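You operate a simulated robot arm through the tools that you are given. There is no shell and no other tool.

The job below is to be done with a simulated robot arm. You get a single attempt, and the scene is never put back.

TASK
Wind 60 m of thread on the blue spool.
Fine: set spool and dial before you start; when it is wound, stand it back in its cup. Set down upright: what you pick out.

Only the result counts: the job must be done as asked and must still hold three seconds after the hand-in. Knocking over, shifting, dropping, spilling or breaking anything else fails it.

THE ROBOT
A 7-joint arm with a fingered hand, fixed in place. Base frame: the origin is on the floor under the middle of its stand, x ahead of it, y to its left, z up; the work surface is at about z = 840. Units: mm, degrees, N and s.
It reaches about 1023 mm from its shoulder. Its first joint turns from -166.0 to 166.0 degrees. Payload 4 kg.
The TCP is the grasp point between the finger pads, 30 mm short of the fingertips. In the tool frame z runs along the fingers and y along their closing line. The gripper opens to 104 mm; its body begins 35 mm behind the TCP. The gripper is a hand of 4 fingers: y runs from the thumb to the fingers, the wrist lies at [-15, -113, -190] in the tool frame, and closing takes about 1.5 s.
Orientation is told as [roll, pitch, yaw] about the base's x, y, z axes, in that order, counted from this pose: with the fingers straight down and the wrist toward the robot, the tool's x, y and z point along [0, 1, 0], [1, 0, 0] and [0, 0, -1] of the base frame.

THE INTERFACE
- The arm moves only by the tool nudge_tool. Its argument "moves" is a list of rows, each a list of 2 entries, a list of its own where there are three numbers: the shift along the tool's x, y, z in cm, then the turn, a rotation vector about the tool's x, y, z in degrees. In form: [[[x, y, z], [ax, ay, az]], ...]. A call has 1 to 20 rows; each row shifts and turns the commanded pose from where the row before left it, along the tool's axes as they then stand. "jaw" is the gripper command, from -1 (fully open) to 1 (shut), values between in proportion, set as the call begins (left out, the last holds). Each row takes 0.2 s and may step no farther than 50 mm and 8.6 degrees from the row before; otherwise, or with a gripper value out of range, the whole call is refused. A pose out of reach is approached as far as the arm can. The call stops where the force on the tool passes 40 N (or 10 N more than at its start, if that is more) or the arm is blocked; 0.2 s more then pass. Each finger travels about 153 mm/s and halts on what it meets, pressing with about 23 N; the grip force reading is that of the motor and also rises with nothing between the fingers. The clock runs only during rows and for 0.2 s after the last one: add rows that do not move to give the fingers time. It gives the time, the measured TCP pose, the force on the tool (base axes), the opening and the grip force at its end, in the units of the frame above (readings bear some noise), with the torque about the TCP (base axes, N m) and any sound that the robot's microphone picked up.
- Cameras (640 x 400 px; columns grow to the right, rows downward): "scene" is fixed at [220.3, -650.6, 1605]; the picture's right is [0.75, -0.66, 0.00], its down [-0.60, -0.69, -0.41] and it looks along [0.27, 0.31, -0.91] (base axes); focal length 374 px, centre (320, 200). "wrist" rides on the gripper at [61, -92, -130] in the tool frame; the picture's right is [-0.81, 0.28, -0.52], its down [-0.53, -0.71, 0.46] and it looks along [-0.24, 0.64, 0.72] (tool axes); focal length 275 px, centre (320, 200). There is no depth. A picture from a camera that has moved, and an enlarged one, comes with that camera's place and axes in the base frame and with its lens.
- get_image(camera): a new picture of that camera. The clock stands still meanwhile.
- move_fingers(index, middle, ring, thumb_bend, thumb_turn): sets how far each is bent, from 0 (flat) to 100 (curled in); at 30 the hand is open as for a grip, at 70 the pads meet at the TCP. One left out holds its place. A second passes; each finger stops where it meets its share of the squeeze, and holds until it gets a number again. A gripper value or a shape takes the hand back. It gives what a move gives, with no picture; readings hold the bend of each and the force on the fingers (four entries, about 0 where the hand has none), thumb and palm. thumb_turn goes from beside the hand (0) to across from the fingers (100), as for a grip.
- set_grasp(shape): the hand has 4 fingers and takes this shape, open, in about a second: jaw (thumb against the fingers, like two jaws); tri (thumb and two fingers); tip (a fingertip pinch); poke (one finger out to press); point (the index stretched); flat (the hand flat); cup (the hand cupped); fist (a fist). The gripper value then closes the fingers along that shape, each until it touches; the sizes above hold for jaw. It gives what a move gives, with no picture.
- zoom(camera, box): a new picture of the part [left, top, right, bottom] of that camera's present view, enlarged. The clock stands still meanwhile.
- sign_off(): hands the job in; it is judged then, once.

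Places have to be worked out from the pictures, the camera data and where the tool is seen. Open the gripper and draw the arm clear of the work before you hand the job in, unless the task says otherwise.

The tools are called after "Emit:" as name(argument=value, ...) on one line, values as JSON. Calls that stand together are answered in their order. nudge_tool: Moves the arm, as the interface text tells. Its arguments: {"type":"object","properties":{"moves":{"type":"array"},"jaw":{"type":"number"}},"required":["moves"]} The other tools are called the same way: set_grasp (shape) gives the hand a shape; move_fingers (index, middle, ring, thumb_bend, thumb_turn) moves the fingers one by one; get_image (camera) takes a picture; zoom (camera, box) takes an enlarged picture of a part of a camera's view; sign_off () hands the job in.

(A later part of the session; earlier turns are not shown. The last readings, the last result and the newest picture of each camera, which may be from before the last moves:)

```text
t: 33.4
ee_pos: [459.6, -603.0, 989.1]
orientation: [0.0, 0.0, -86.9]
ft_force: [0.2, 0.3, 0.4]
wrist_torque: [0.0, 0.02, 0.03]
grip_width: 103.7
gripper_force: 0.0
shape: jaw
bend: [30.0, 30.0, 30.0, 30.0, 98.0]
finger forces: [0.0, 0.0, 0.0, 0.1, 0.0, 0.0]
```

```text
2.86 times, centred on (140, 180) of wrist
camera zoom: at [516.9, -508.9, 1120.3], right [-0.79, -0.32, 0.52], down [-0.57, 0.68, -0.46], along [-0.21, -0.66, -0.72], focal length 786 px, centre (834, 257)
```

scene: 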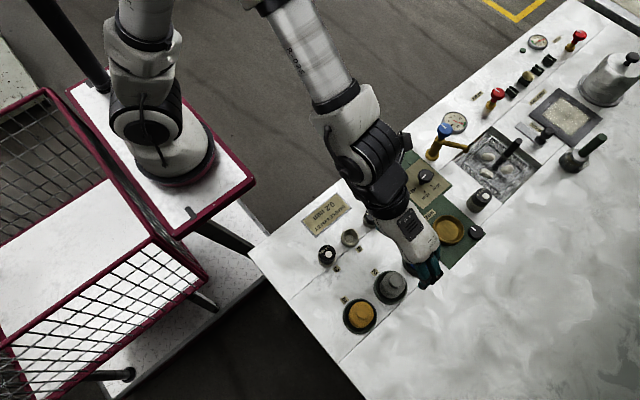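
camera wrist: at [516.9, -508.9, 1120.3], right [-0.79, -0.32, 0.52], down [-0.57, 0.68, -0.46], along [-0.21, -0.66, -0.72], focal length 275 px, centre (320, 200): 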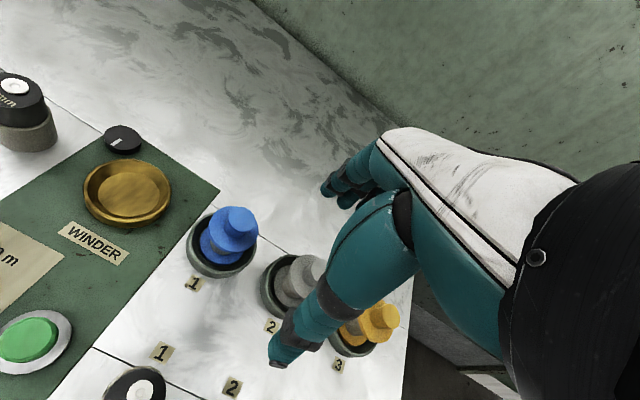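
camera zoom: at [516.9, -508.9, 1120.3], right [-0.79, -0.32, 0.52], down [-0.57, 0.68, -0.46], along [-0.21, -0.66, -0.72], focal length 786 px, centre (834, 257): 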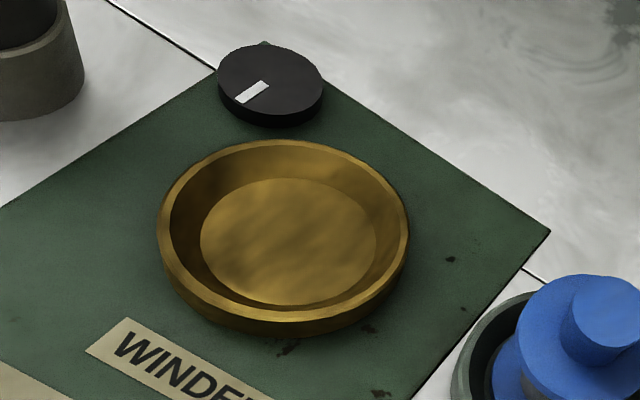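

The spool has a top knob (Ø≈23), upper flange (Ø≈46, z≈885), a core and lower flange. The winder dish is conical with a flat floor, so it will self-centre. I estimate the spool axis at (510, -632); I'll move above it and check.

Emit:
nudge_tool(moves=[[[0, 0, 0], [0, 0, 3]], [[2.5, 1.43, 0], [0, 0, 0]], [[2.5, 1.43, 0], [0, 0, 0]], [[0, 0, 2.2], [0, 0, 0]], [[0, 0, 2.2], [0, 0, 0]], [[0, 0, 0], [0, 0, 0]], [[0, 0, 0], [0, 0, 0]]], jaw=-1)

Emit:
get_image(camera="wrist")

Emit:
zoom(camera="scene", box=[370, 190, 480, 300])

```text
t: 35.0
ee_pos: [511.2, -630.2, 945.5]
orientation: [-0.1, -0.1, -89.9]
ft_force: [-0.4, 0.0, 0.3]
wrist_torque: [0.03, 0.01, -0.01]
grip_width: 103.7
gripper_force: 0.2
shape: jaw
bend: [30.0, 30.0, 30.0, 30.0, 98.0]
finger forces: [0.0, 0.0, 0.0, 0.0, 0.0, 0.1]
```

```text
taken
camera wrist: at [573.3, -538.7, 1077.1], right [-0.81, -0.28, 0.52], down [-0.53, 0.71, -0.46], along [-0.24, -0.64, -0.72], focal length 275 px, centre (320, 200)
```

wrist: 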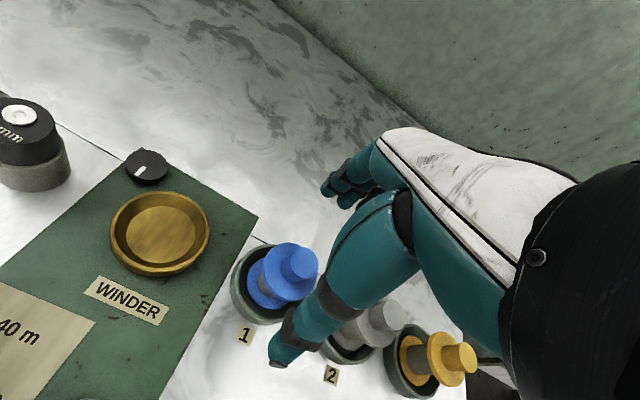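

```text
3.64 times, centred on (425, 245) of scene
camera zoom: at [220.3, -650.6, 1605.0], right [0.75, -0.66, 0.0], down [-0.6, -0.69, -0.41], along [0.27, 0.31, -0.91], focal length 1359 px, centre (-62, 36)
```

zoom: 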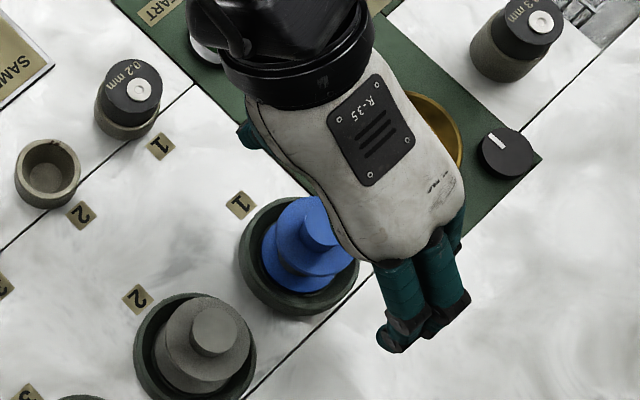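

I'll zoom the wrist view to check the spool's offset from the hand axis and the winder position from this closer viewpoint.

Emit:
zoom(camera="wrist", box=[220, 220, 380, 340])

Emit:
zoom(camera="wrist", box=[90, 130, 250, 290])

```text
3.33 times, centred on (300, 280) of wrist
camera zoom: at [573.3, -538.7, 1077.1], right [-0.81, -0.28, 0.52], down [-0.53, 0.71, -0.46], along [-0.24, -0.64, -0.72], focal length 918 px, centre (387, -67)
```

zoom: 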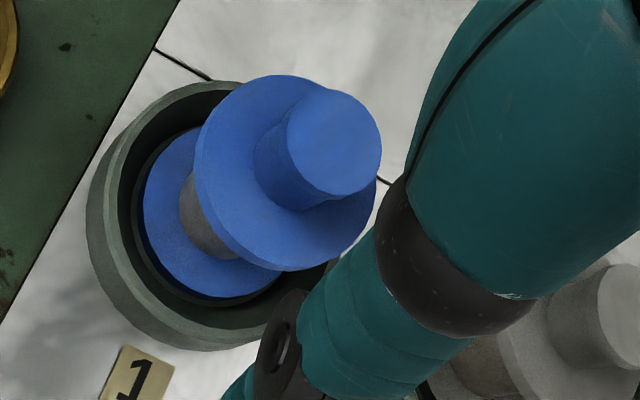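

```text
2.50 times, centred on (170, 210) of wrist
camera zoom: at [573.3, -538.7, 1077.1], right [-0.81, -0.28, 0.52], down [-0.53, 0.71, -0.46], along [-0.24, -0.64, -0.72], focal length 688 px, centre (695, 175)
```

zoom: 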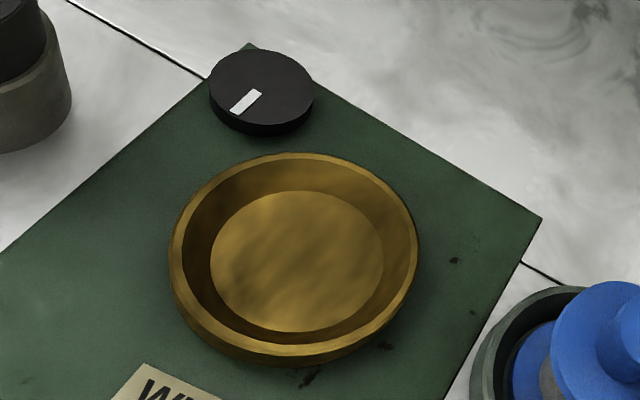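

The wrist view puts the spool axis within ~1 mm of the hand axis. I'll lower so the fingertips are just below the upper flange (TCP z ≈ 902), then close.

Emit:
nudge_tool(moves=[[[0, 0, 1.5], [0, 0, 0]], [[0, 0, 1.5], [0, 0, 0]], [[0, 0, 1.3], [0, 0, 0]], [[0, 0, 0], [0, 0, 0]], [[0, 0, 0], [0, 0, 0]]], jaw=-1)

Emit:
get_image(camera="wrist")

Emit:
zoom(camera="scene", box=[370, 190, 480, 300])

```text
t: 36.2
ee_pos: [512.9, -632.4, 902.2]
orientation: [-0.1, 0.0, -89.9]
ft_force: [-0.6, -0.5, 0.1]
wrist_torque: [0.04, 0.01, -0.01]
grip_width: 104.0
gripper_force: 0.2
shape: jaw
bend: [30.0, 30.0, 30.0, 30.0, 98.0]
finger forces: [0.0, 0.0, 0.0, 0.0, 0.0, 0.0]
```

```text
taken
camera wrist: at [574.8, -539.1, 1033.1], right [-0.81, -0.28, 0.52], down [-0.53, 0.71, -0.46], along [-0.24, -0.64, -0.72], focal length 275 px, centre (320, 200)
```

wrist: 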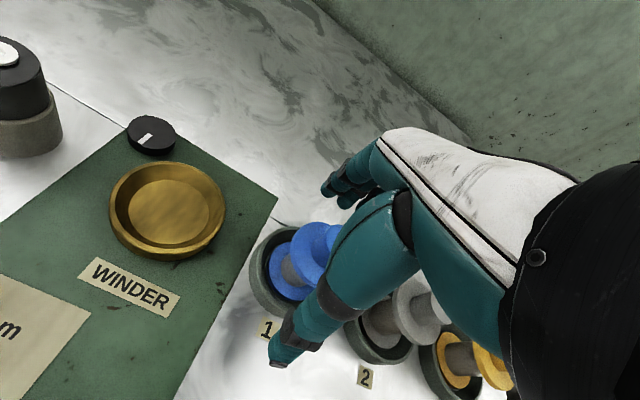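

```text
3.64 times, centred on (425, 245) of scene
camera zoom: at [220.3, -650.6, 1605.0], right [0.75, -0.66, 0.0], down [-0.6, -0.69, -0.41], along [0.27, 0.31, -0.91], focal length 1359 px, centre (-62, 36)
```

zoom: 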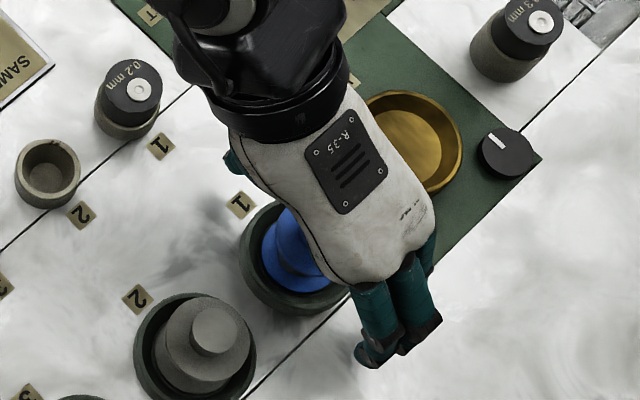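

No contact so far, and the fingers straddle the upper flange. Closing the hand gently on the spool.

Emit:
nudge_tool(moves=[[[-0.1, 0, 0], [0, 0, 0]], [[0, 0, 0], [0, 0, 0]], [[0, 0, 0], [0, 0, 0]], [[0, 0, 0], [0, 0, 0]], [[0, 0, 0], [0, 0, 0]], [[0, 0, 0], [0, 0, 0]], [[0, 0, 0], [0, 0, 0]], [[0, 0, 0], [0, 0, 0]]], jaw=1)

Emit:
get_image(camera="wrist")

Emit:
zoom(camera="scene", box=[370, 190, 480, 300])

```text
t: 38.0
ee_pos: [511.5, -631.2, 902.2]
orientation: [0.0, 0.1, -90.0]
ft_force: [-0.5, 0.0, -0.6]
wrist_torque: [0.03, 0.0, -0.03]
grip_width: 28.4
gripper_force: 22.9
shape: jaw
bend: [74.0, 57.0, 59.0, 77.0, 100.0]
finger forces: [12.4, 5.2, 0.1, 0.0, 17.7, 0.0]
```

```text
taken
camera wrist: at [573.3, -539.0, 1033.4], right [-0.81, -0.28, 0.52], down [-0.53, 0.71, -0.46], along [-0.24, -0.64, -0.72], focal length 275 px, centre (320, 200)
```

wrist: 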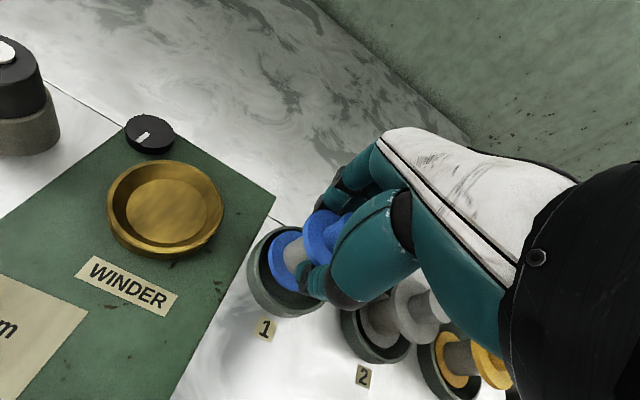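

```text
3.64 times, centred on (425, 245) of scene
camera zoom: at [220.3, -650.6, 1605.0], right [0.75, -0.66, 0.0], down [-0.6, -0.69, -0.41], along [0.27, 0.31, -0.91], focal length 1359 px, centre (-62, 36)
```

zoom: 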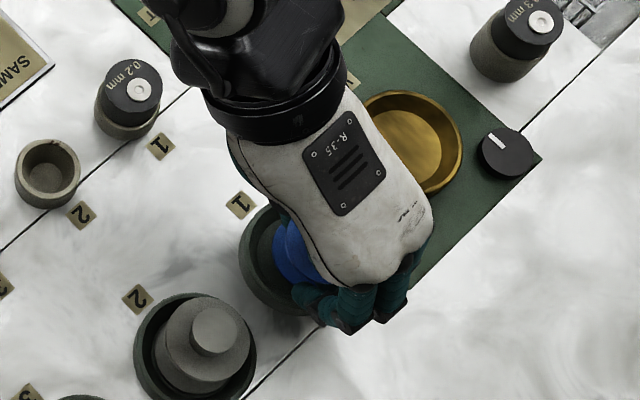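

The fingers stopped on the spool (width 28, index/middle/thumb loaded). I'll zoom to see how it's held.

Emit:
zoom(camera="wrist", box=[240, 180, 400, 320])

Emit:
zoom(camera="scene", box=[400, 230, 470, 300])

```text
2.86 times, centred on (320, 250) of wrist
camera zoom: at [573.3, -539.0, 1033.4], right [-0.81, -0.28, 0.52], down [-0.53, 0.71, -0.46], along [-0.24, -0.64, -0.72], focal length 786 px, centre (320, 57)
```

zoom: 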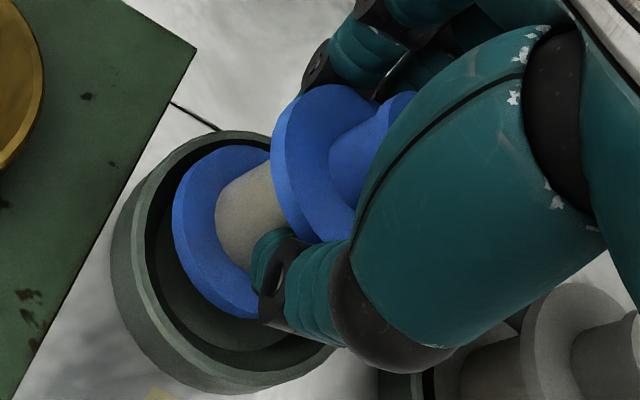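

```text
5.71 times, centred on (435, 265) of scene
camera zoom: at [220.3, -650.6, 1605.0], right [0.75, -0.66, 0.0], down [-0.6, -0.69, -0.41], along [0.27, 0.31, -0.91], focal length 2136 px, centre (-337, -171)
```

zoom: 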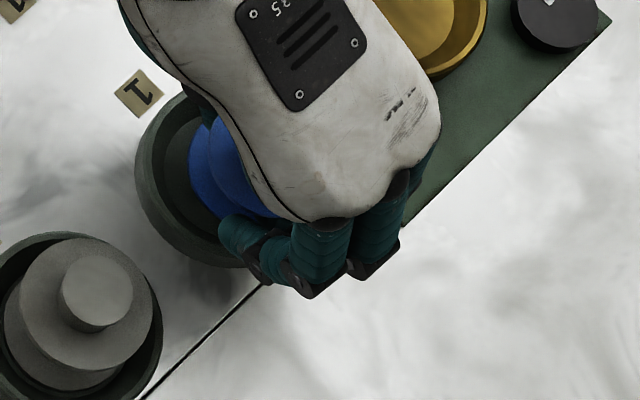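

The jaw grip hooked under the flange and pulled the spool's top toward the fingers, tilting it. I'll open so it settles back in its cup, raise the hand, and plan a cleaner grip on the top knob.

Emit:
nudge_tool(moves=[[[0, 0, 0], [0, 0, 0]], [[0, 0, 0], [0, 0, 0]], [[0, 0, 0], [0, 0, 0]], [[0, 0, 0], [0, 0, 0]], [[0, 0, 0], [0, 0, 0]], [[0, 0, -1.5], [0, 0, 0]], [[0, 0, -1.5], [0, 0, 0]], [[0, 0, -1.5], [0, 0, 0]], [[0, 0, 0], [0, 0, 0]]], jaw=-1)

Emit:
zoom(camera="wrist", box=[220, 220, 380, 340])

Emit:
zoom(camera="scene", box=[370, 190, 480, 300])

```text
t: 40.0
ee_pos: [509.1, -631.5, 946.0]
orientation: [-0.1, -0.1, -89.9]
ft_force: [0.4, 0.0, 0.2]
wrist_torque: [0.02, -0.01, 0.0]
grip_width: 103.6
gripper_force: 0.1
shape: jaw
bend: [30.0, 30.0, 30.0, 30.0, 98.0]
finger forces: [0.0, 0.0, 0.1, 0.0, 0.0, 0.0]
```

```text
3.33 times, centred on (300, 280) of wrist
camera zoom: at [572.3, -539.2, 1078.0], right [-0.81, -0.28, 0.52], down [-0.53, 0.71, -0.46], along [-0.24, -0.64, -0.72], focal length 918 px, centre (387, -67)
```

zoom: 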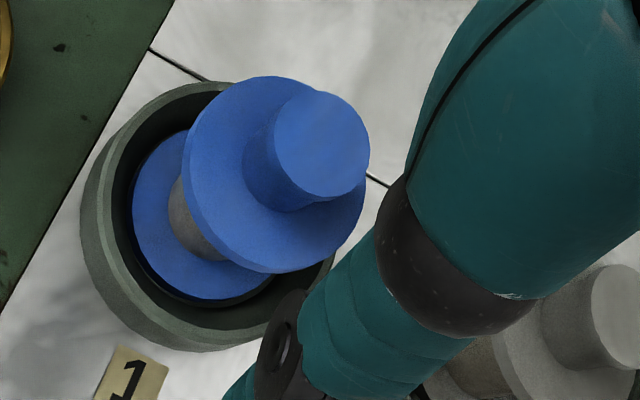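

```text
3.64 times, centred on (425, 245) of scene
camera zoom: at [220.3, -650.6, 1605.0], right [0.75, -0.66, 0.0], down [-0.6, -0.69, -0.41], along [0.27, 0.31, -0.91], focal length 1359 px, centre (-62, 36)
```

zoom: 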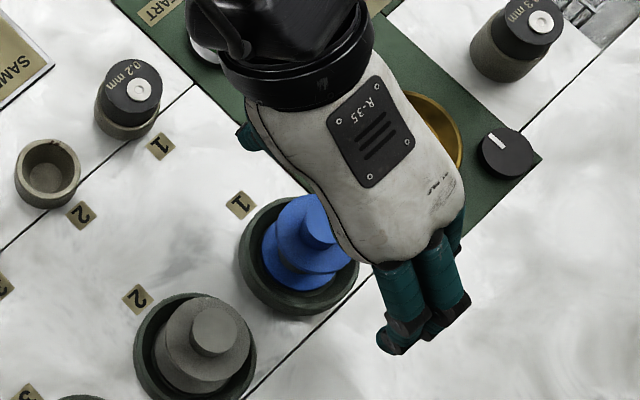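

The spool is back upright in its cup. I'll raise 2 cm and try the "tri" shape (thumb and two fingers), better suited to the Ø23 knob.

Emit:
nudge_tool(moves=[[[0, 0, -2.0], [0, 0, 0]], [[0, 0, 0], [0, 0, 0]]])

Emit:
set_grasp(shape="tri")

Emit:
get_image(camera="wrist")

Emit:
zoom(camera="scene", box=[370, 190, 480, 300])

```text
t: 40.6
ee_pos: [509.7, -632.1, 965.3]
orientation: [0.0, 0.0, -90.0]
ft_force: [-0.5, 0.4, 0.1]
wrist_torque: [0.0, -0.03, 0.01]
grip_width: 103.5
gripper_force: 0.1
shape: jaw
bend: [30.0, 30.0, 30.0, 30.0, 98.0]
finger forces: [0.0, 0.0, 0.0, 0.0, 0.0, 0.0]
```

```text
t: 41.5
ee_pos: [509.5, -630.3, 966.6]
orientation: [0.0, 0.0, -90.0]
ft_force: [0.1, 0.2, -0.4]
wrist_torque: [0.02, 0.0, -0.03]
grip_width: 103.5
gripper_force: 0.0
shape: tri
bend: [30.0, 30.0, 99.0, 30.0, 98.0]
finger forces: [0.1, 0.0, 0.1, 0.0, 0.0, 0.1]
```

```text
taken
camera wrist: at [572.3, -539.0, 1097.1], right [-0.81, -0.28, 0.52], down [-0.53, 0.71, -0.46], along [-0.24, -0.64, -0.72], focal length 275 px, centre (320, 200)
```

wrist: 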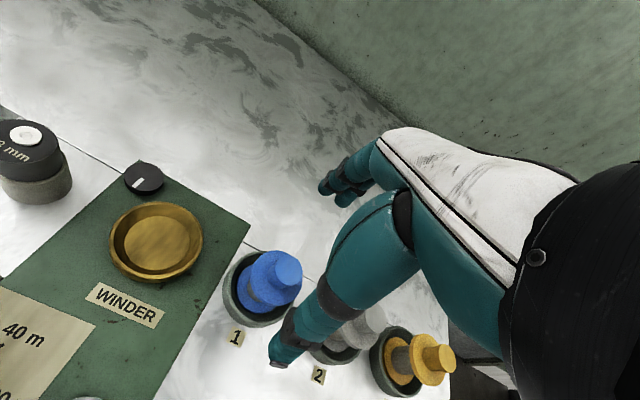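

```text
3.64 times, centred on (425, 245) of scene
camera zoom: at [220.3, -650.6, 1605.0], right [0.75, -0.66, 0.0], down [-0.6, -0.69, -0.41], along [0.27, 0.31, -0.91], focal length 1359 px, centre (-62, 36)
```

zoom: 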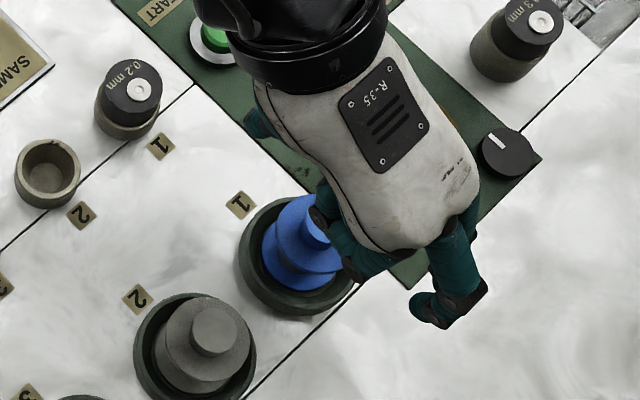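

In tri shape the ring finger is curled out of the way, and the TCP lies between index and middle. I'll lower to TCP z ≈ 925 so the fingertips sit just above the upper flange around the knob, then close.

Emit:
nudge_tool(moves=[[[0, 0, 1.4], [0, 0, 0]], [[0, 0, 1.4], [0, 0, 0]], [[0, 0, 1.3], [0, 0, 0]], [[0, 0, 0], [0, 0, 0]], [[0, 0, 0], [0, 0, 0]]])

Emit:
zoom(camera="wrist", box=[220, 180, 380, 320])

```text
t: 42.7
ee_pos: [510.6, -631.1, 925.1]
orientation: [0.0, 0.1, -90.0]
ft_force: [0.9, -0.1, -0.6]
wrist_torque: [0.02, 0.03, 0.0]
grip_width: 103.7
gripper_force: 0.0
shape: tri
bend: [30.0, 30.0, 99.0, 30.0, 98.0]
finger forces: [0.0, 0.1, 0.0, 0.0, 0.1, 0.1]
```

```text
2.86 times, centred on (300, 250) of wrist
camera zoom: at [573.2, -539.4, 1057.1], right [-0.81, -0.28, 0.52], down [-0.53, 0.71, -0.46], along [-0.24, -0.64, -0.72], focal length 786 px, centre (377, 57)
```

zoom: 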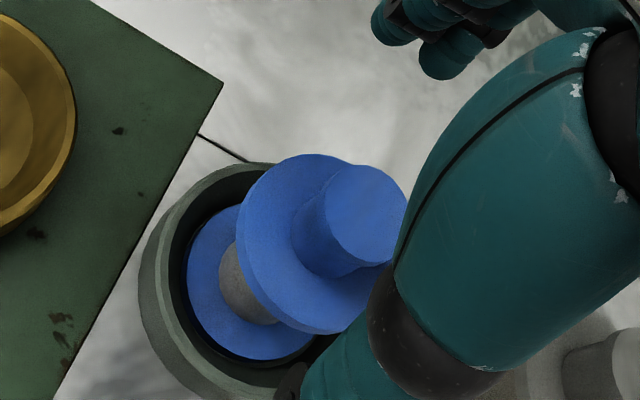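

Knob and TCP are aligned within about 1 mm. I'll close the fingers individually so thumb and fingers arrive symmetrically, first to a near-contact bend.

Emit:
move_fingers(index=56, middle=56, thumb_bend=54)

Emit:
zoom(camera="wrist", box=[240, 160, 400, 300])

```text
t: 43.7
ee_pos: [510.3, -630.5, 925.3]
orientation: [0.0, -0.1, -89.8]
ft_force: [0.6, -0.7, 0.3]
wrist_torque: [-0.02, 0.02, 0.03]
grip_width: 39.9
gripper_force: 0.1
shape: fingers
bend: [56.0, 56.0, 99.0, 54.0, 98.0]
finger forces: [0.0, 0.1, 0.0, 0.0, 0.1, 0.0]
```

```text
2.86 times, centred on (320, 230) of wrist
camera zoom: at [573.2, -539.4, 1057.2], right [-0.81, -0.28, 0.52], down [-0.53, 0.71, -0.46], along [-0.24, -0.64, -0.72], focal length 786 px, centre (320, 114)
```

zoom: 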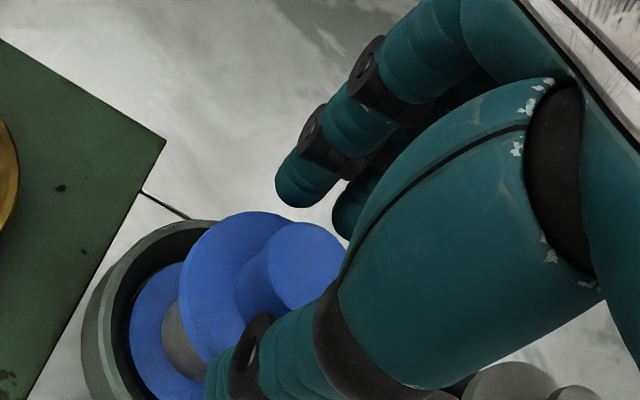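

Fingers and thumb are evenly spaced either side of the knob. I'll close a bit further.

Emit:
move_fingers(index=63, middle=63, thumb_bend=62)

Emit:
zoom(camera="wrist", box=[240, 160, 400, 300])

```text
t: 44.7
ee_pos: [510.3, -629.6, 925.6]
orientation: [0.0, 0.0, -90.0]
ft_force: [0.2, 0.8, 0.4]
wrist_torque: [0.0, 0.0, -0.03]
grip_width: 20.5
gripper_force: 0.4
shape: fingers
bend: [63.0, 63.0, 99.0, 62.0, 98.0]
finger forces: [0.0, 0.0, 0.0, 0.0, 0.0, 0.0]
```

```text
2.86 times, centred on (320, 230) of wrist
camera zoom: at [573.2, -539.4, 1057.2], right [-0.81, -0.28, 0.52], down [-0.53, 0.71, -0.46], along [-0.24, -0.64, -0.72], focal length 786 px, centre (320, 114)
```

zoom: 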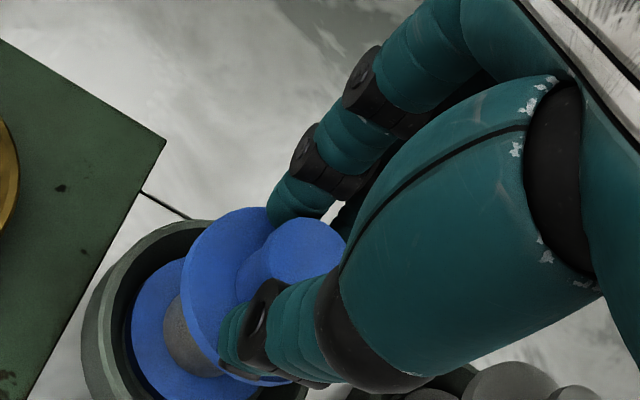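

Nearly touching; no force yet. Closing a little more.

Emit:
move_fingers(index=68, middle=68, thumb_bend=64)

Emit:
zoom(camera="wrist", box=[240, 160, 400, 300])

```text
t: 45.7
ee_pos: [511.1, -631.6, 924.8]
orientation: [0.0, 0.0, -90.0]
ft_force: [-0.2, 0.7, -0.1]
wrist_torque: [0.0, 0.03, 0.03]
grip_width: 17.1
gripper_force: 2.5
shape: fingers
bend: [65.0, 67.0, 99.0, 62.0, 97.0]
finger forces: [1.7, 0.5, 0.1, 0.1, 2.1, 0.0]
```

```text
2.86 times, centred on (320, 230) of wrist
camera zoom: at [573.2, -539.4, 1057.2], right [-0.81, -0.28, 0.52], down [-0.53, 0.71, -0.46], along [-0.24, -0.64, -0.72], focal length 786 px, centre (320, 114)
```

zoom: 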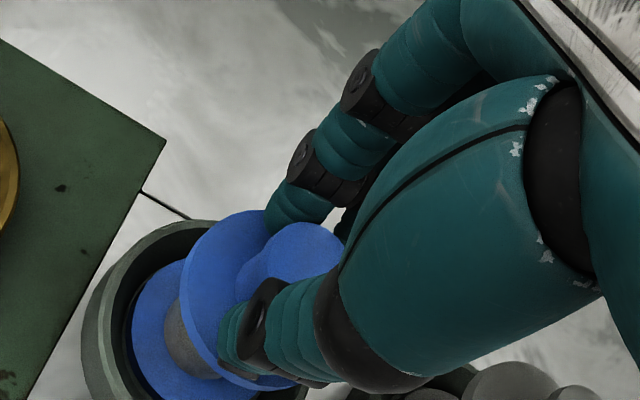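

All three are touching with light force and the spool is upright. Now I'll increase the squeeze.

Emit:
move_fingers(index=76, middle=76, thumb_bend=70)

Emit:
zoom(camera="wrist", box=[240, 160, 400, 300])

```text
t: 46.7
ee_pos: [510.8, -632.1, 925.6]
orientation: [-0.1, 0.0, -89.9]
ft_force: [0.0, -0.2, -0.1]
wrist_torque: [-0.02, 0.02, -0.02]
grip_width: 15.6
gripper_force: 12.6
shape: fingers
bend: [73.0, 75.0, 99.0, 62.0, 95.0]
finger forces: [7.7, 6.9, 0.0, 0.0, 11.2, 0.0]
```

```text
2.86 times, centred on (320, 230) of wrist
camera zoom: at [573.2, -539.4, 1057.2], right [-0.81, -0.28, 0.52], down [-0.53, 0.71, -0.46], along [-0.24, -0.64, -0.72], focal length 786 px, centre (320, 114)
```

zoom: 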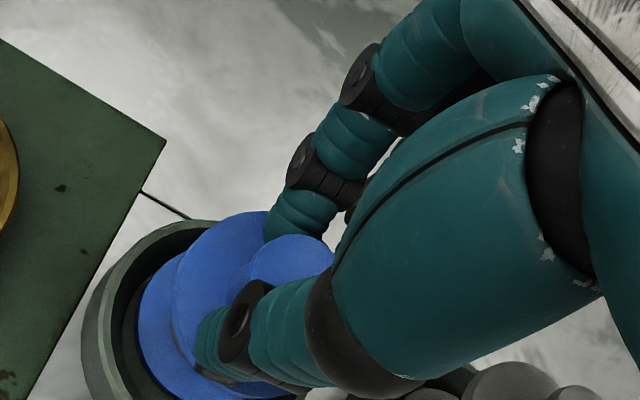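

The finger push leaned the spool top ~4 mm toward the thumb. I'll shift the hand back 4 mm to straighten it against the cup, then lift it 15 mm and look.

Emit:
nudge_tool(moves=[[[0, 0.2, 0], [0, 0, 0]], [[0, 0.2, 0], [0, 0, 0]], [[0, 0, 0], [0, 0, 0]]])

Emit:
zoom(camera="wrist", box=[240, 160, 400, 300])

Emit:
zoom(camera="scene", box=[380, 200, 480, 300])

```text
t: 47.5
ee_pos: [509.6, -636.2, 925.8]
orientation: [0.1, -0.1, -89.9]
ft_force: [0.5, 0.8, 0.3]
wrist_torque: [0.01, -0.01, 0.0]
grip_width: 15.1
gripper_force: 12.8
shape: fingers
bend: [73.0, 75.0, 99.0, 62.0, 95.0]
finger forces: [7.7, 7.1, 0.0, 0.0, 11.2, 0.0]
```

```text
2.86 times, centred on (320, 230) of wrist
camera zoom: at [573.4, -543.3, 1056.9], right [-0.81, -0.28, 0.52], down [-0.53, 0.71, -0.46], along [-0.24, -0.64, -0.72], focal length 786 px, centre (320, 114)
```

zoom: 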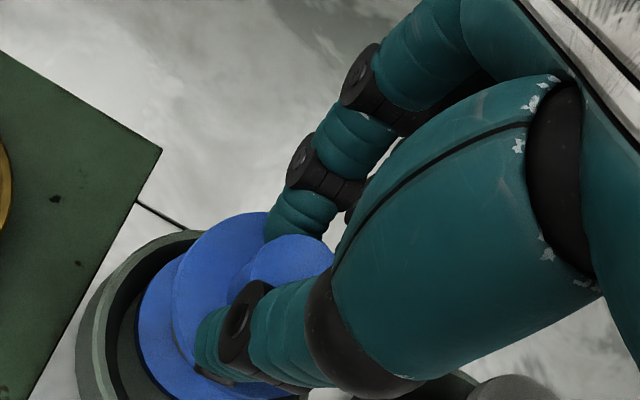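

```text
4.00 times, centred on (430, 250) of scene
camera zoom: at [220.3, -650.6, 1605.0], right [0.75, -0.66, 0.0], down [-0.6, -0.69, -0.41], along [0.27, 0.31, -0.91], focal length 1495 px, centre (-120, 0)
```

zoom: 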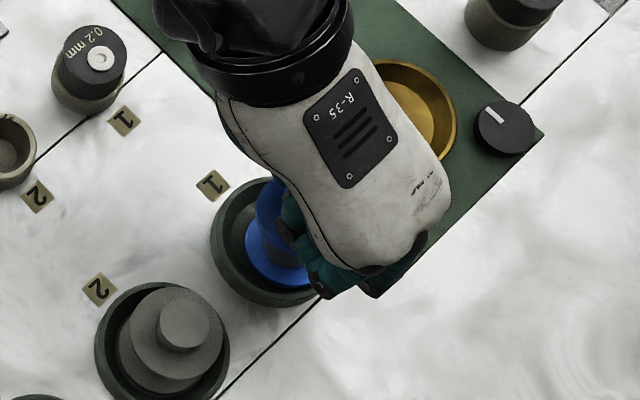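

The spool moves rigidly with the hand (already just off the floor), leaning a few degrees toward the thumb. I'll lift it clear of the cup and check that it is held.

Emit:
nudge_tool(moves=[[[0, 0, -0.5], [0, 0, 0]], [[0, 0, -1.0], [0, 0, 0]], [[0, 0, -1.0], [0, 0, 0]], [[0, 0, -1.0], [0, 0, 0]], [[0, 0, 0], [0, 0, 0]]])

Emit:
get_image(camera="wrist")

Emit:
zoom(camera="scene", box=[380, 200, 480, 300])

```text
t: 48.7
ee_pos: [510.8, -634.9, 961.0]
orientation: [-0.1, -0.1, -90.1]
ft_force: [-0.3, 0.1, 0.1]
wrist_torque: [0.0, 0.0, -0.02]
grip_width: 15.1
gripper_force: 12.8
shape: fingers
bend: [73.0, 75.0, 99.0, 62.0, 95.0]
finger forces: [7.9, 7.0, 0.0, 0.1, 11.2, 0.0]
```

```text
taken
camera wrist: at [572.8, -543.0, 1092.0], right [-0.81, -0.28, 0.52], down [-0.53, 0.71, -0.45], along [-0.24, -0.64, -0.72], focal length 275 px, centre (320, 200)
```

wrist: 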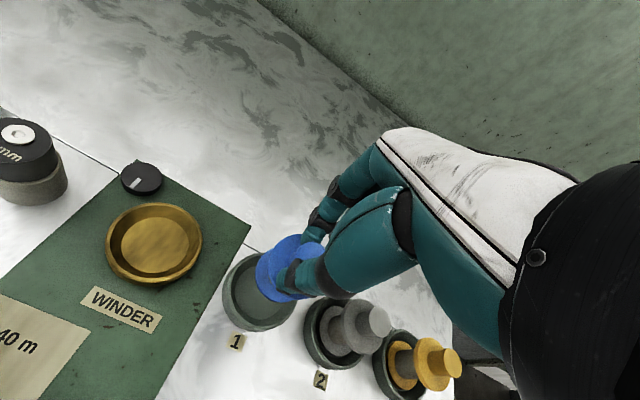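

```text
4.00 times, centred on (430, 250) of scene
camera zoom: at [220.3, -650.6, 1605.0], right [0.75, -0.66, 0.0], down [-0.6, -0.69, -0.41], along [0.27, 0.31, -0.91], focal length 1495 px, centre (-120, 0)
```

zoom: 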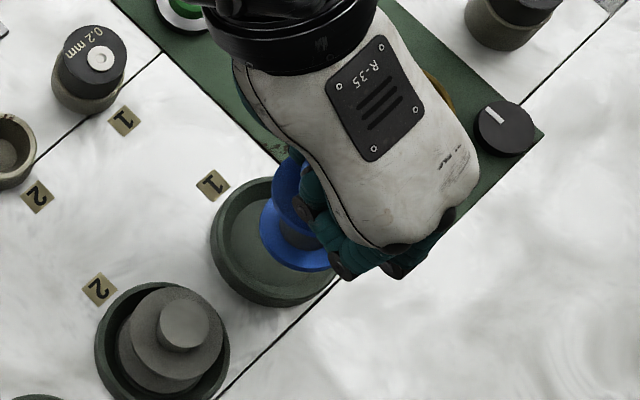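

The spool is lifted cleanly. Let me zoom to estimate its tilt.

Emit:
zoom(camera="wrist", box=[210, 200, 350, 340])

Emit:
zoom(camera="scene", box=[430, 225, 480, 275])

```text
2.86 times, centred on (280, 270) of wrist
camera zoom: at [572.8, -543.0, 1092.0], right [-0.81, -0.28, 0.52], down [-0.53, 0.71, -0.45], along [-0.24, -0.64, -0.72], focal length 786 px, centre (434, 0)
```

zoom: 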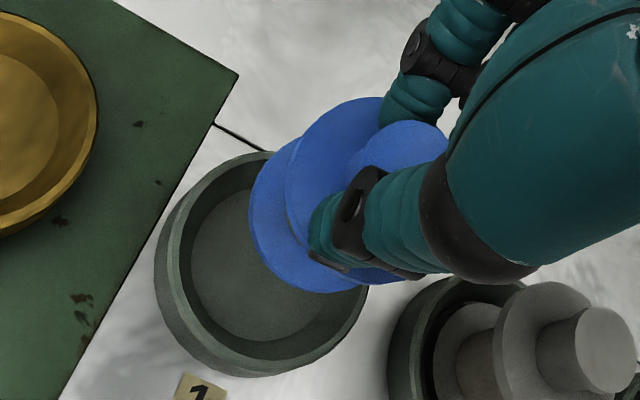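

```text
8.00 times, centred on (455, 250) of scene
camera zoom: at [220.3, -650.6, 1605.0], right [0.75, -0.66, 0.0], down [-0.6, -0.69, -0.41], along [0.27, 0.31, -0.91], focal length 2990 px, centre (-760, -200)
```

zoom: 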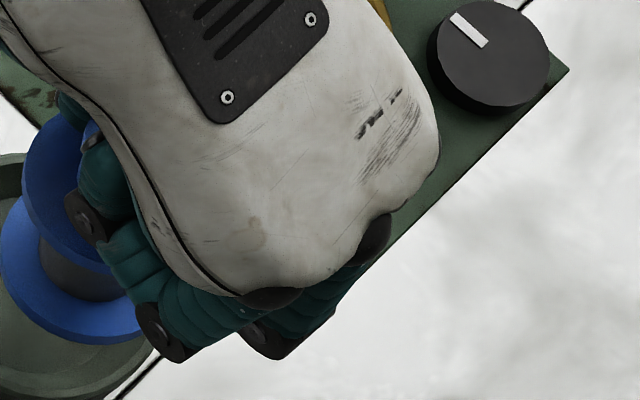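

The spool leans ≈7° toward +y and ≈4° toward +x. I'll tilt the hand to compensate and re-check.

Emit:
nudge_tool(moves=[[[0, 0, 0], [3.7, 1.95, 0]], [[0, 0, 0], [3.7, 1.95, 0]], [[0, 0, 0], [0, 0, 0]], [[0, 0, 0], [0, 0, 0]]])

Emit:
zoom(camera="wrist", box=[210, 180, 370, 340])

Emit:
zoom(camera="scene", box=[400, 200, 480, 280])

```text
t: 49.7
ee_pos: [510.7, -634.6, 961.2]
orientation: [3.9, 7.4, -89.7]
ft_force: [0.7, 0.2, -1.0]
wrist_torque: [-0.02, -0.01, 0.01]
grip_width: 15.6
gripper_force: 13.4
shape: fingers
bend: [73.0, 75.0, 99.0, 62.0, 95.0]
finger forces: [7.8, 6.9, 0.0, 0.0, 11.3, 0.1]
```

```text
2.50 times, centred on (290, 260) of wrist
camera zoom: at [563.6, -560.6, 1107.1], right [-0.84, -0.34, 0.42], down [-0.5, 0.77, -0.39], along [-0.19, -0.54, -0.82], focal length 688 px, centre (395, 50)
```

zoom: 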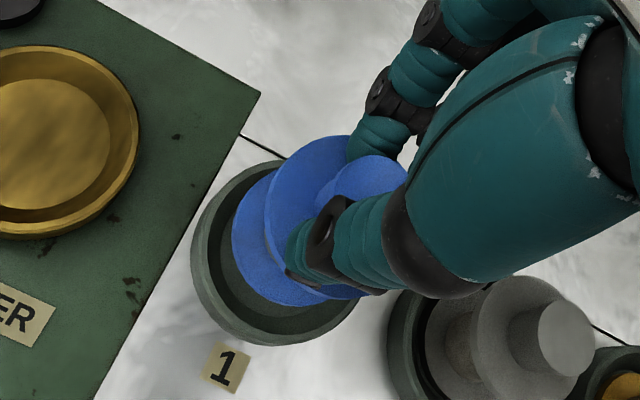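

```text
5.00 times, centred on (440, 240) of scene
camera zoom: at [220.3, -650.6, 1605.0], right [0.75, -0.66, 0.0], down [-0.6, -0.69, -0.41], along [0.27, 0.31, -0.91], focal length 1869 px, centre (-280, 0)
```

zoom: 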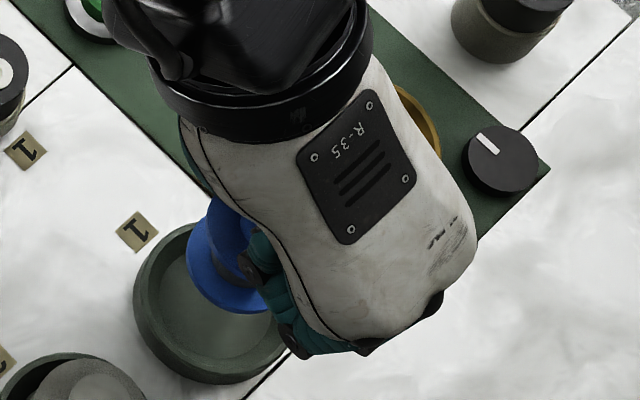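

The spool is now upright within ~2°, with its axis about 5 mm in +x and 9 mm in +y of the TCP. I'll carry it level over to the winder dish.

Emit:
nudge_tool(moves=[[[3.06, -0.05, 0.21], [0, 0, 0]], [[3.06, -0.05, 0.21], [0, 0, 0]], [[3.06, -0.05, 0.21], [0, 0, 0]], [[0, 0, 0], [0, 0, 0]], [[0, 0, 0], [0, 0, 0]]])

Emit:
get_image(camera="wrist")

Emit:
zoom(camera="wrist", box=[200, 180, 360, 340])

Emit:
zoom(camera="scene", box=[410, 180, 490, 260])

```text
t: 50.9
ee_pos: [602.5, -636.0, 962.3]
orientation: [3.8, 7.5, -89.7]
ft_force: [0.8, -0.1, -0.8]
wrist_torque: [0.01, 0.0, 0.03]
grip_width: 15.4
gripper_force: 12.9
shape: fingers
bend: [73.0, 75.0, 99.0, 62.0, 95.0]
finger forces: [7.9, 6.9, 0.0, 0.0, 11.3, 0.1]
```

```text
taken
camera wrist: at [655.0, -560.6, 1108.0], right [-0.84, -0.34, 0.42], down [-0.5, 0.77, -0.39], along [-0.19, -0.55, -0.82], focal length 275 px, centre (320, 200)
```

wrist: 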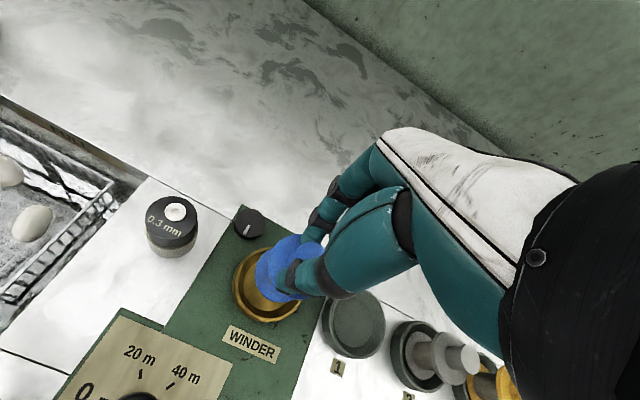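

```text
2.50 times, centred on (280, 260) of wrist
camera zoom: at [655.0, -560.6, 1108.0], right [-0.84, -0.34, 0.42], down [-0.5, 0.77, -0.39], along [-0.19, -0.55, -0.82], focal length 688 px, centre (420, 50)
```

zoom: 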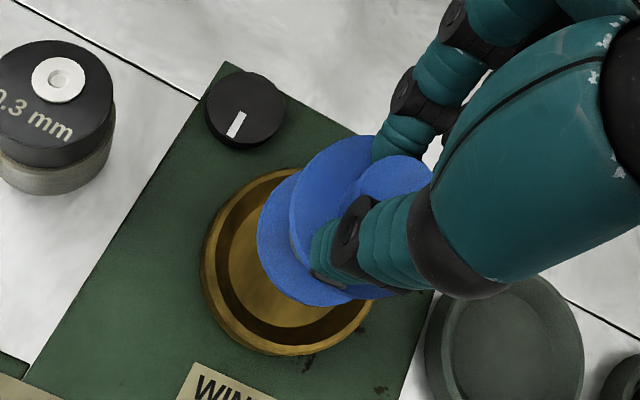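

```text
5.00 times, centred on (450, 220) of scene
camera zoom: at [220.3, -650.6, 1605.0], right [0.75, -0.66, 0.0], down [-0.6, -0.69, -0.41], along [0.27, 0.31, -0.91], focal length 1869 px, centre (-330, 100)
```

zoom: 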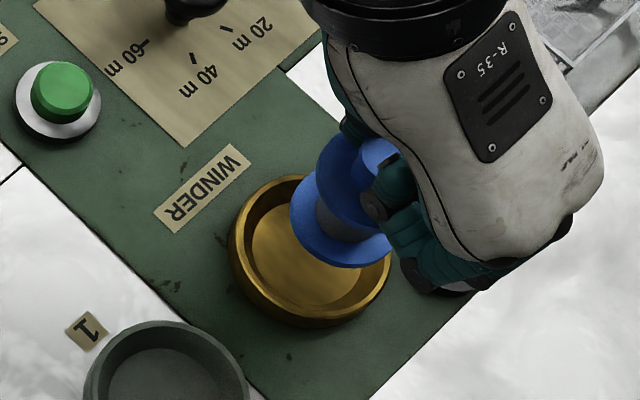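

Combining both cameras, the spool's base is about 2–3 mm from the dish centre (needs ≈ -1.6, +2.4). I'll correct and lower vertically by 28 mm.

Emit:
nudge_tool(moves=[[[-0.16, -0.24, 0.02], [0, 0, 0]], [[-0.064, 0.12, 0.92], [0, 0, 0]], [[-0.064, 0.12, 0.92], [0, 0, 0]], [[-0.064, 0.12, 0.92], [0, 0, 0]], [[0, 0, 0], [0, 0, 0]], [[0, 0, 0], [0, 0, 0]]])

Emit:
zoom(camera="wrist", box=[200, 180, 360, 340])

Emit:
zoom(camera="scene", box=[410, 180, 490, 260])

```text
t: 52.3
ee_pos: [599.7, -631.0, 934.6]
orientation: [3.9, 7.3, -89.7]
ft_force: [0.2, 0.2, -0.5]
wrist_torque: [0.01, -0.01, 0.01]
grip_width: 15.2
gripper_force: 13.1
shape: fingers
bend: [73.0, 75.0, 99.0, 62.0, 95.0]
finger forces: [8.0, 6.9, 0.1, 0.0, 11.3, 0.0]
```

```text
2.50 times, centred on (280, 260) of wrist
camera zoom: at [654.1, -556.2, 1080.3], right [-0.84, -0.34, 0.42], down [-0.5, 0.77, -0.39], along [-0.19, -0.55, -0.82], focal length 688 px, centre (420, 50)
```

zoom: 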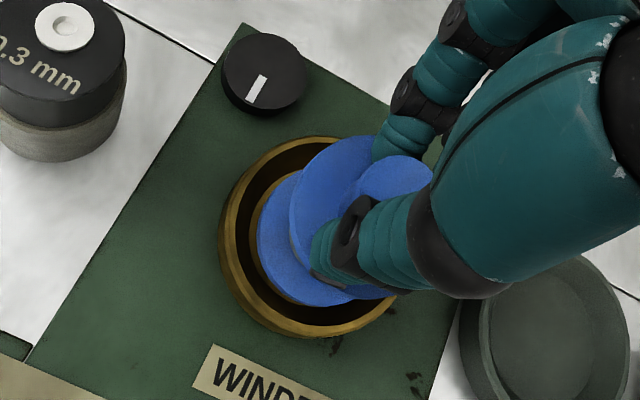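

```text
5.00 times, centred on (450, 220) of scene
camera zoom: at [220.3, -650.6, 1605.0], right [0.75, -0.66, 0.0], down [-0.6, -0.69, -0.41], along [0.27, 0.31, -0.91], focal length 1869 px, centre (-330, 100)
```

zoom: 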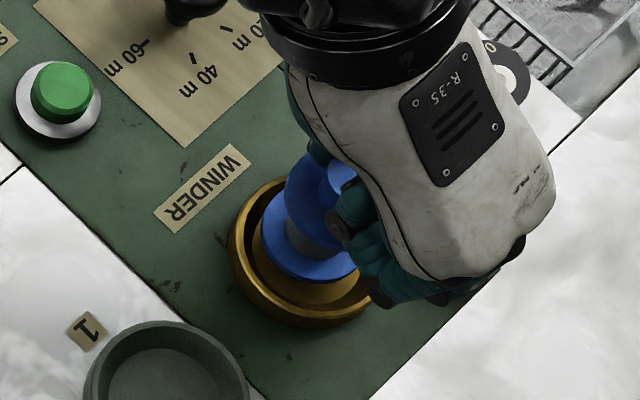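

Both views agree within ±2 mm that the spool is centred over the dish. Lowering in small steps until it seats.

Emit:
nudge_tool(moves=[[[-0.027, 0.052, 0.4], [0, 0, 0]], [[-0.014, 0.026, 0.2], [0, 0, 0]], [[0, 0, 0], [0, 0, 0]]])

Emit:
nudge_tool(moves=[[[-0.014, 0.026, 0.2], [0, 0, 0]], [[0, 0, 0], [0, 0, 0]]])

Emit:
zoom(camera="wrist", box=[200, 180, 360, 340])

Emit:
zoom(camera="scene", box=[410, 180, 490, 260])

```text
t: 53.1
ee_pos: [601.4, -629.8, 926.5]
orientation: [3.9, 7.4, -89.7]
ft_force: [0.5, -0.2, -0.3]
wrist_torque: [0.0, 0.0, 0.03]
grip_width: 15.3
gripper_force: 13.8
shape: fingers
bend: [73.0, 75.0, 99.0, 62.0, 95.0]
finger forces: [8.1, 6.9, 0.0, 0.1, 11.2, 0.0]
```

```text
t: 53.7
ee_pos: [601.2, -630.6, 926.0]
orientation: [3.9, 7.4, -89.6]
ft_force: [0.0, -0.7, -0.1]
wrist_torque: [-0.01, 0.0, 0.03]
grip_width: 15.3
gripper_force: 13.2
shape: fingers
bend: [73.0, 75.0, 99.0, 62.0, 95.0]
finger forces: [8.0, 6.9, 0.0, 0.0, 11.3, 0.0]
```

```text
2.50 times, centred on (280, 260) of wrist
camera zoom: at [654.3, -556.1, 1072.1], right [-0.84, -0.34, 0.42], down [-0.5, 0.77, -0.39], along [-0.19, -0.55, -0.82], focal length 688 px, centre (420, 50)
```

zoom: 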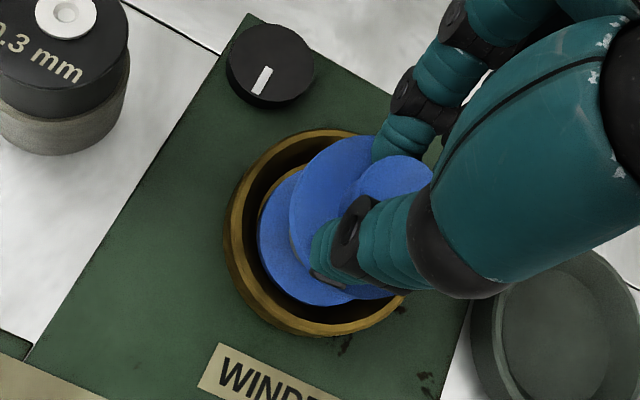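

```text
5.00 times, centred on (450, 220) of scene
camera zoom: at [220.3, -650.6, 1605.0], right [0.75, -0.66, 0.0], down [-0.6, -0.69, -0.41], along [0.27, 0.31, -0.91], focal length 1869 px, centre (-330, 100)
```

zoom: 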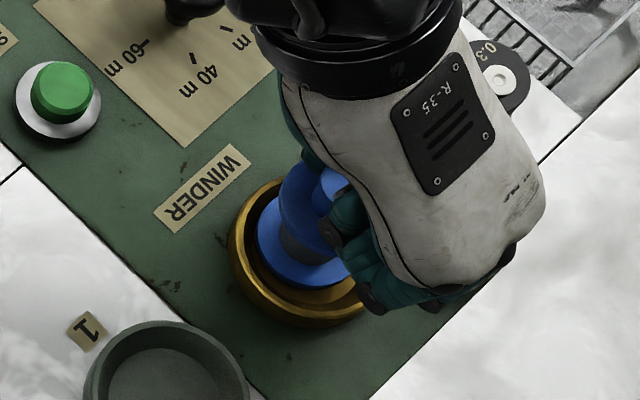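

Still no contact force; continuing to lower in 2 mm steps.

Emit:
nudge_tool(moves=[[[-0.014, 0.026, 0.2], [0, 0, 0]], [[0, 0, 0], [0, 0, 0]]])

Emit:
nudge_tool(moves=[[[-0.014, 0.026, 0.2], [0, 0, 0]], [[0, 0, 0], [0, 0, 0]]])

```text
t: 54.3
ee_pos: [602.8, -631.5, 924.3]
orientation: [3.8, 7.5, -89.7]
ft_force: [-1.4, 0.6, -0.1]
wrist_torque: [-0.01, -0.02, -0.02]
grip_width: 15.1
gripper_force: 13.1
shape: fingers
bend: [73.0, 75.0, 99.0, 62.0, 95.0]
finger forces: [8.1, 6.9, 0.1, 0.0, 11.3, 0.0]
```

```text
t: 54.9
ee_pos: [602.1, -630.0, 921.3]
orientation: [4.0, 7.5, -89.7]
ft_force: [-0.7, -0.4, 0.9]
wrist_torque: [-0.05, 0.0, -0.01]
grip_width: 15.3
gripper_force: 14.1
shape: fingers
bend: [74.0, 75.0, 99.0, 62.0, 95.0]
finger forces: [8.5, 7.6, 0.1, 0.1, 11.6, 0.1]
```

Finger forces just changed slightly, suggesting first contact. One more 1.5 mm step and a look.

Emit:
nudge_tool(moves=[[[-0.01, 0.02, 0.15], [0, 0, 0]], [[0, 0, 0], [0, 0, 0]]])

Emit:
zoom(camera="wrist", box=[200, 180, 360, 340])

Emit:
zoom(camera="scene", box=[410, 180, 490, 260])

```text
t: 55.5
ee_pos: [601.1, -631.2, 920.1]
orientation: [4.0, 7.2, -89.6]
ft_force: [-0.5, -2.9, 7.4]
wrist_torque: [0.05, -0.03, -0.05]
grip_width: 15.2
gripper_force: 15.3
shape: fingers
bend: [74.0, 75.0, 99.0, 62.0, 95.0]
finger forces: [9.6, 8.4, 0.1, 0.1, 11.7, 0.0]
```

```text
2.50 times, centred on (280, 260) of wrist
camera zoom: at [654.3, -556.2, 1066.8], right [-0.84, -0.34, 0.42], down [-0.5, 0.77, -0.4], along [-0.19, -0.55, -0.82], focal length 688 px, centre (420, 50)
```

zoom: 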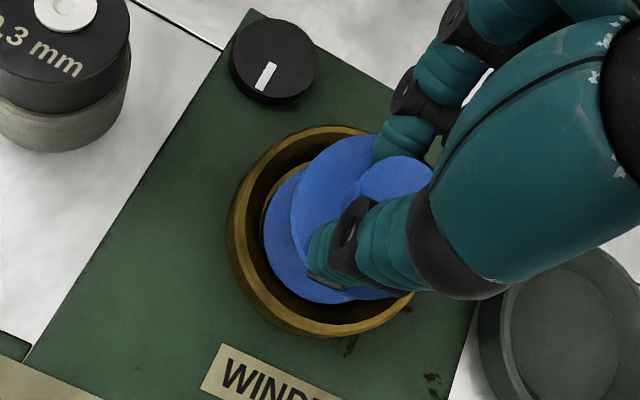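

```text
5.00 times, centred on (450, 220) of scene
camera zoom: at [220.3, -650.6, 1605.0], right [0.75, -0.66, 0.0], down [-0.6, -0.69, -0.41], along [0.27, 0.31, -0.91], focal length 1869 px, centre (-330, 100)
```

zoom: 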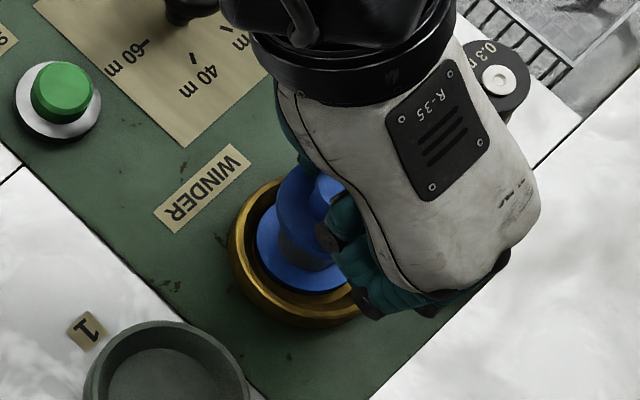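

The spool is seated with ~7 N on the floor of the dish. I'll release symmetrically in two stages.

Emit:
move_fingers(index=63, middle=63, thumb_bend=58)

Emit:
zoom(camera="wrist", box=[200, 180, 360, 340])

Emit:
zoom(camera="scene", box=[410, 180, 490, 260])

```text
t: 56.5
ee_pos: [600.9, -631.1, 921.6]
orientation: [4.2, 7.1, -89.7]
ft_force: [2.7, -5.3, 29.0]
wrist_torque: [-0.39, -0.12, -0.04]
grip_width: 21.3
gripper_force: 16.5
shape: fingers
bend: [66.0, 66.0, 99.0, 57.0, 97.0]
finger forces: [29.2, 4.8, 0.0, 0.0, 0.1, 0.1]
```

```text
2.50 times, centred on (280, 260) of wrist
camera zoom: at [654.2, -556.0, 1068.0], right [-0.84, -0.34, 0.42], down [-0.5, 0.77, -0.4], along [-0.19, -0.55, -0.81], focal length 688 px, centre (420, 50)
```

zoom: 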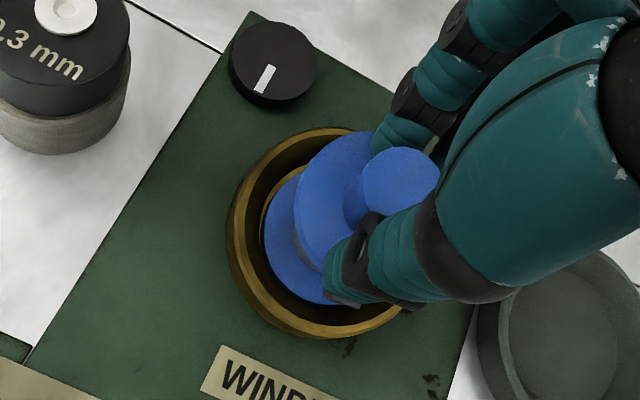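

```text
5.00 times, centred on (450, 220) of scene
camera zoom: at [220.3, -650.6, 1605.0], right [0.75, -0.66, 0.0], down [-0.6, -0.69, -0.41], along [0.27, 0.31, -0.91], focal length 1869 px, centre (-330, 100)
```

zoom: 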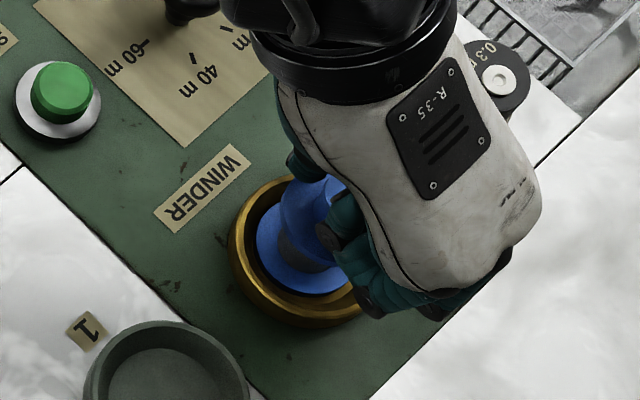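

The index fingertip presses down on the flange as it uncurls (29 N). I'll raise the hand 5 mm to relieve it before opening further.

Emit:
nudge_tool(moves=[[[0.02, -0.039, -0.3], [0, 0, 0]], [[0.014, -0.026, -0.2], [0, 0, 0]], [[0, 0, 0], [0, 0, 0]]])

Emit:
zoom(camera="wrist", box=[200, 180, 360, 340])

```text
t: 57.3
ee_pos: [601.5, -629.4, 923.4]
orientation: [3.8, 7.5, -89.6]
ft_force: [0.6, 0.2, 1.0]
wrist_torque: [-0.02, 0.04, 0.0]
grip_width: 25.5
gripper_force: 1.0
shape: fingers
bend: [64.0, 64.0, 99.0, 57.0, 97.0]
finger forces: [0.5, 1.5, 0.1, 0.1, 0.0, 0.0]
```

```text
2.50 times, centred on (280, 260) of wrist
camera zoom: at [654.5, -555.8, 1070.5], right [-0.84, -0.34, 0.42], down [-0.51, 0.77, -0.39], along [-0.19, -0.54, -0.82], focal length 688 px, centre (420, 50)
```

zoom: 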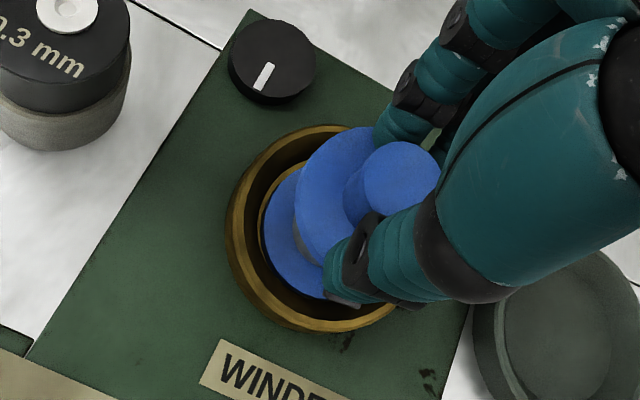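

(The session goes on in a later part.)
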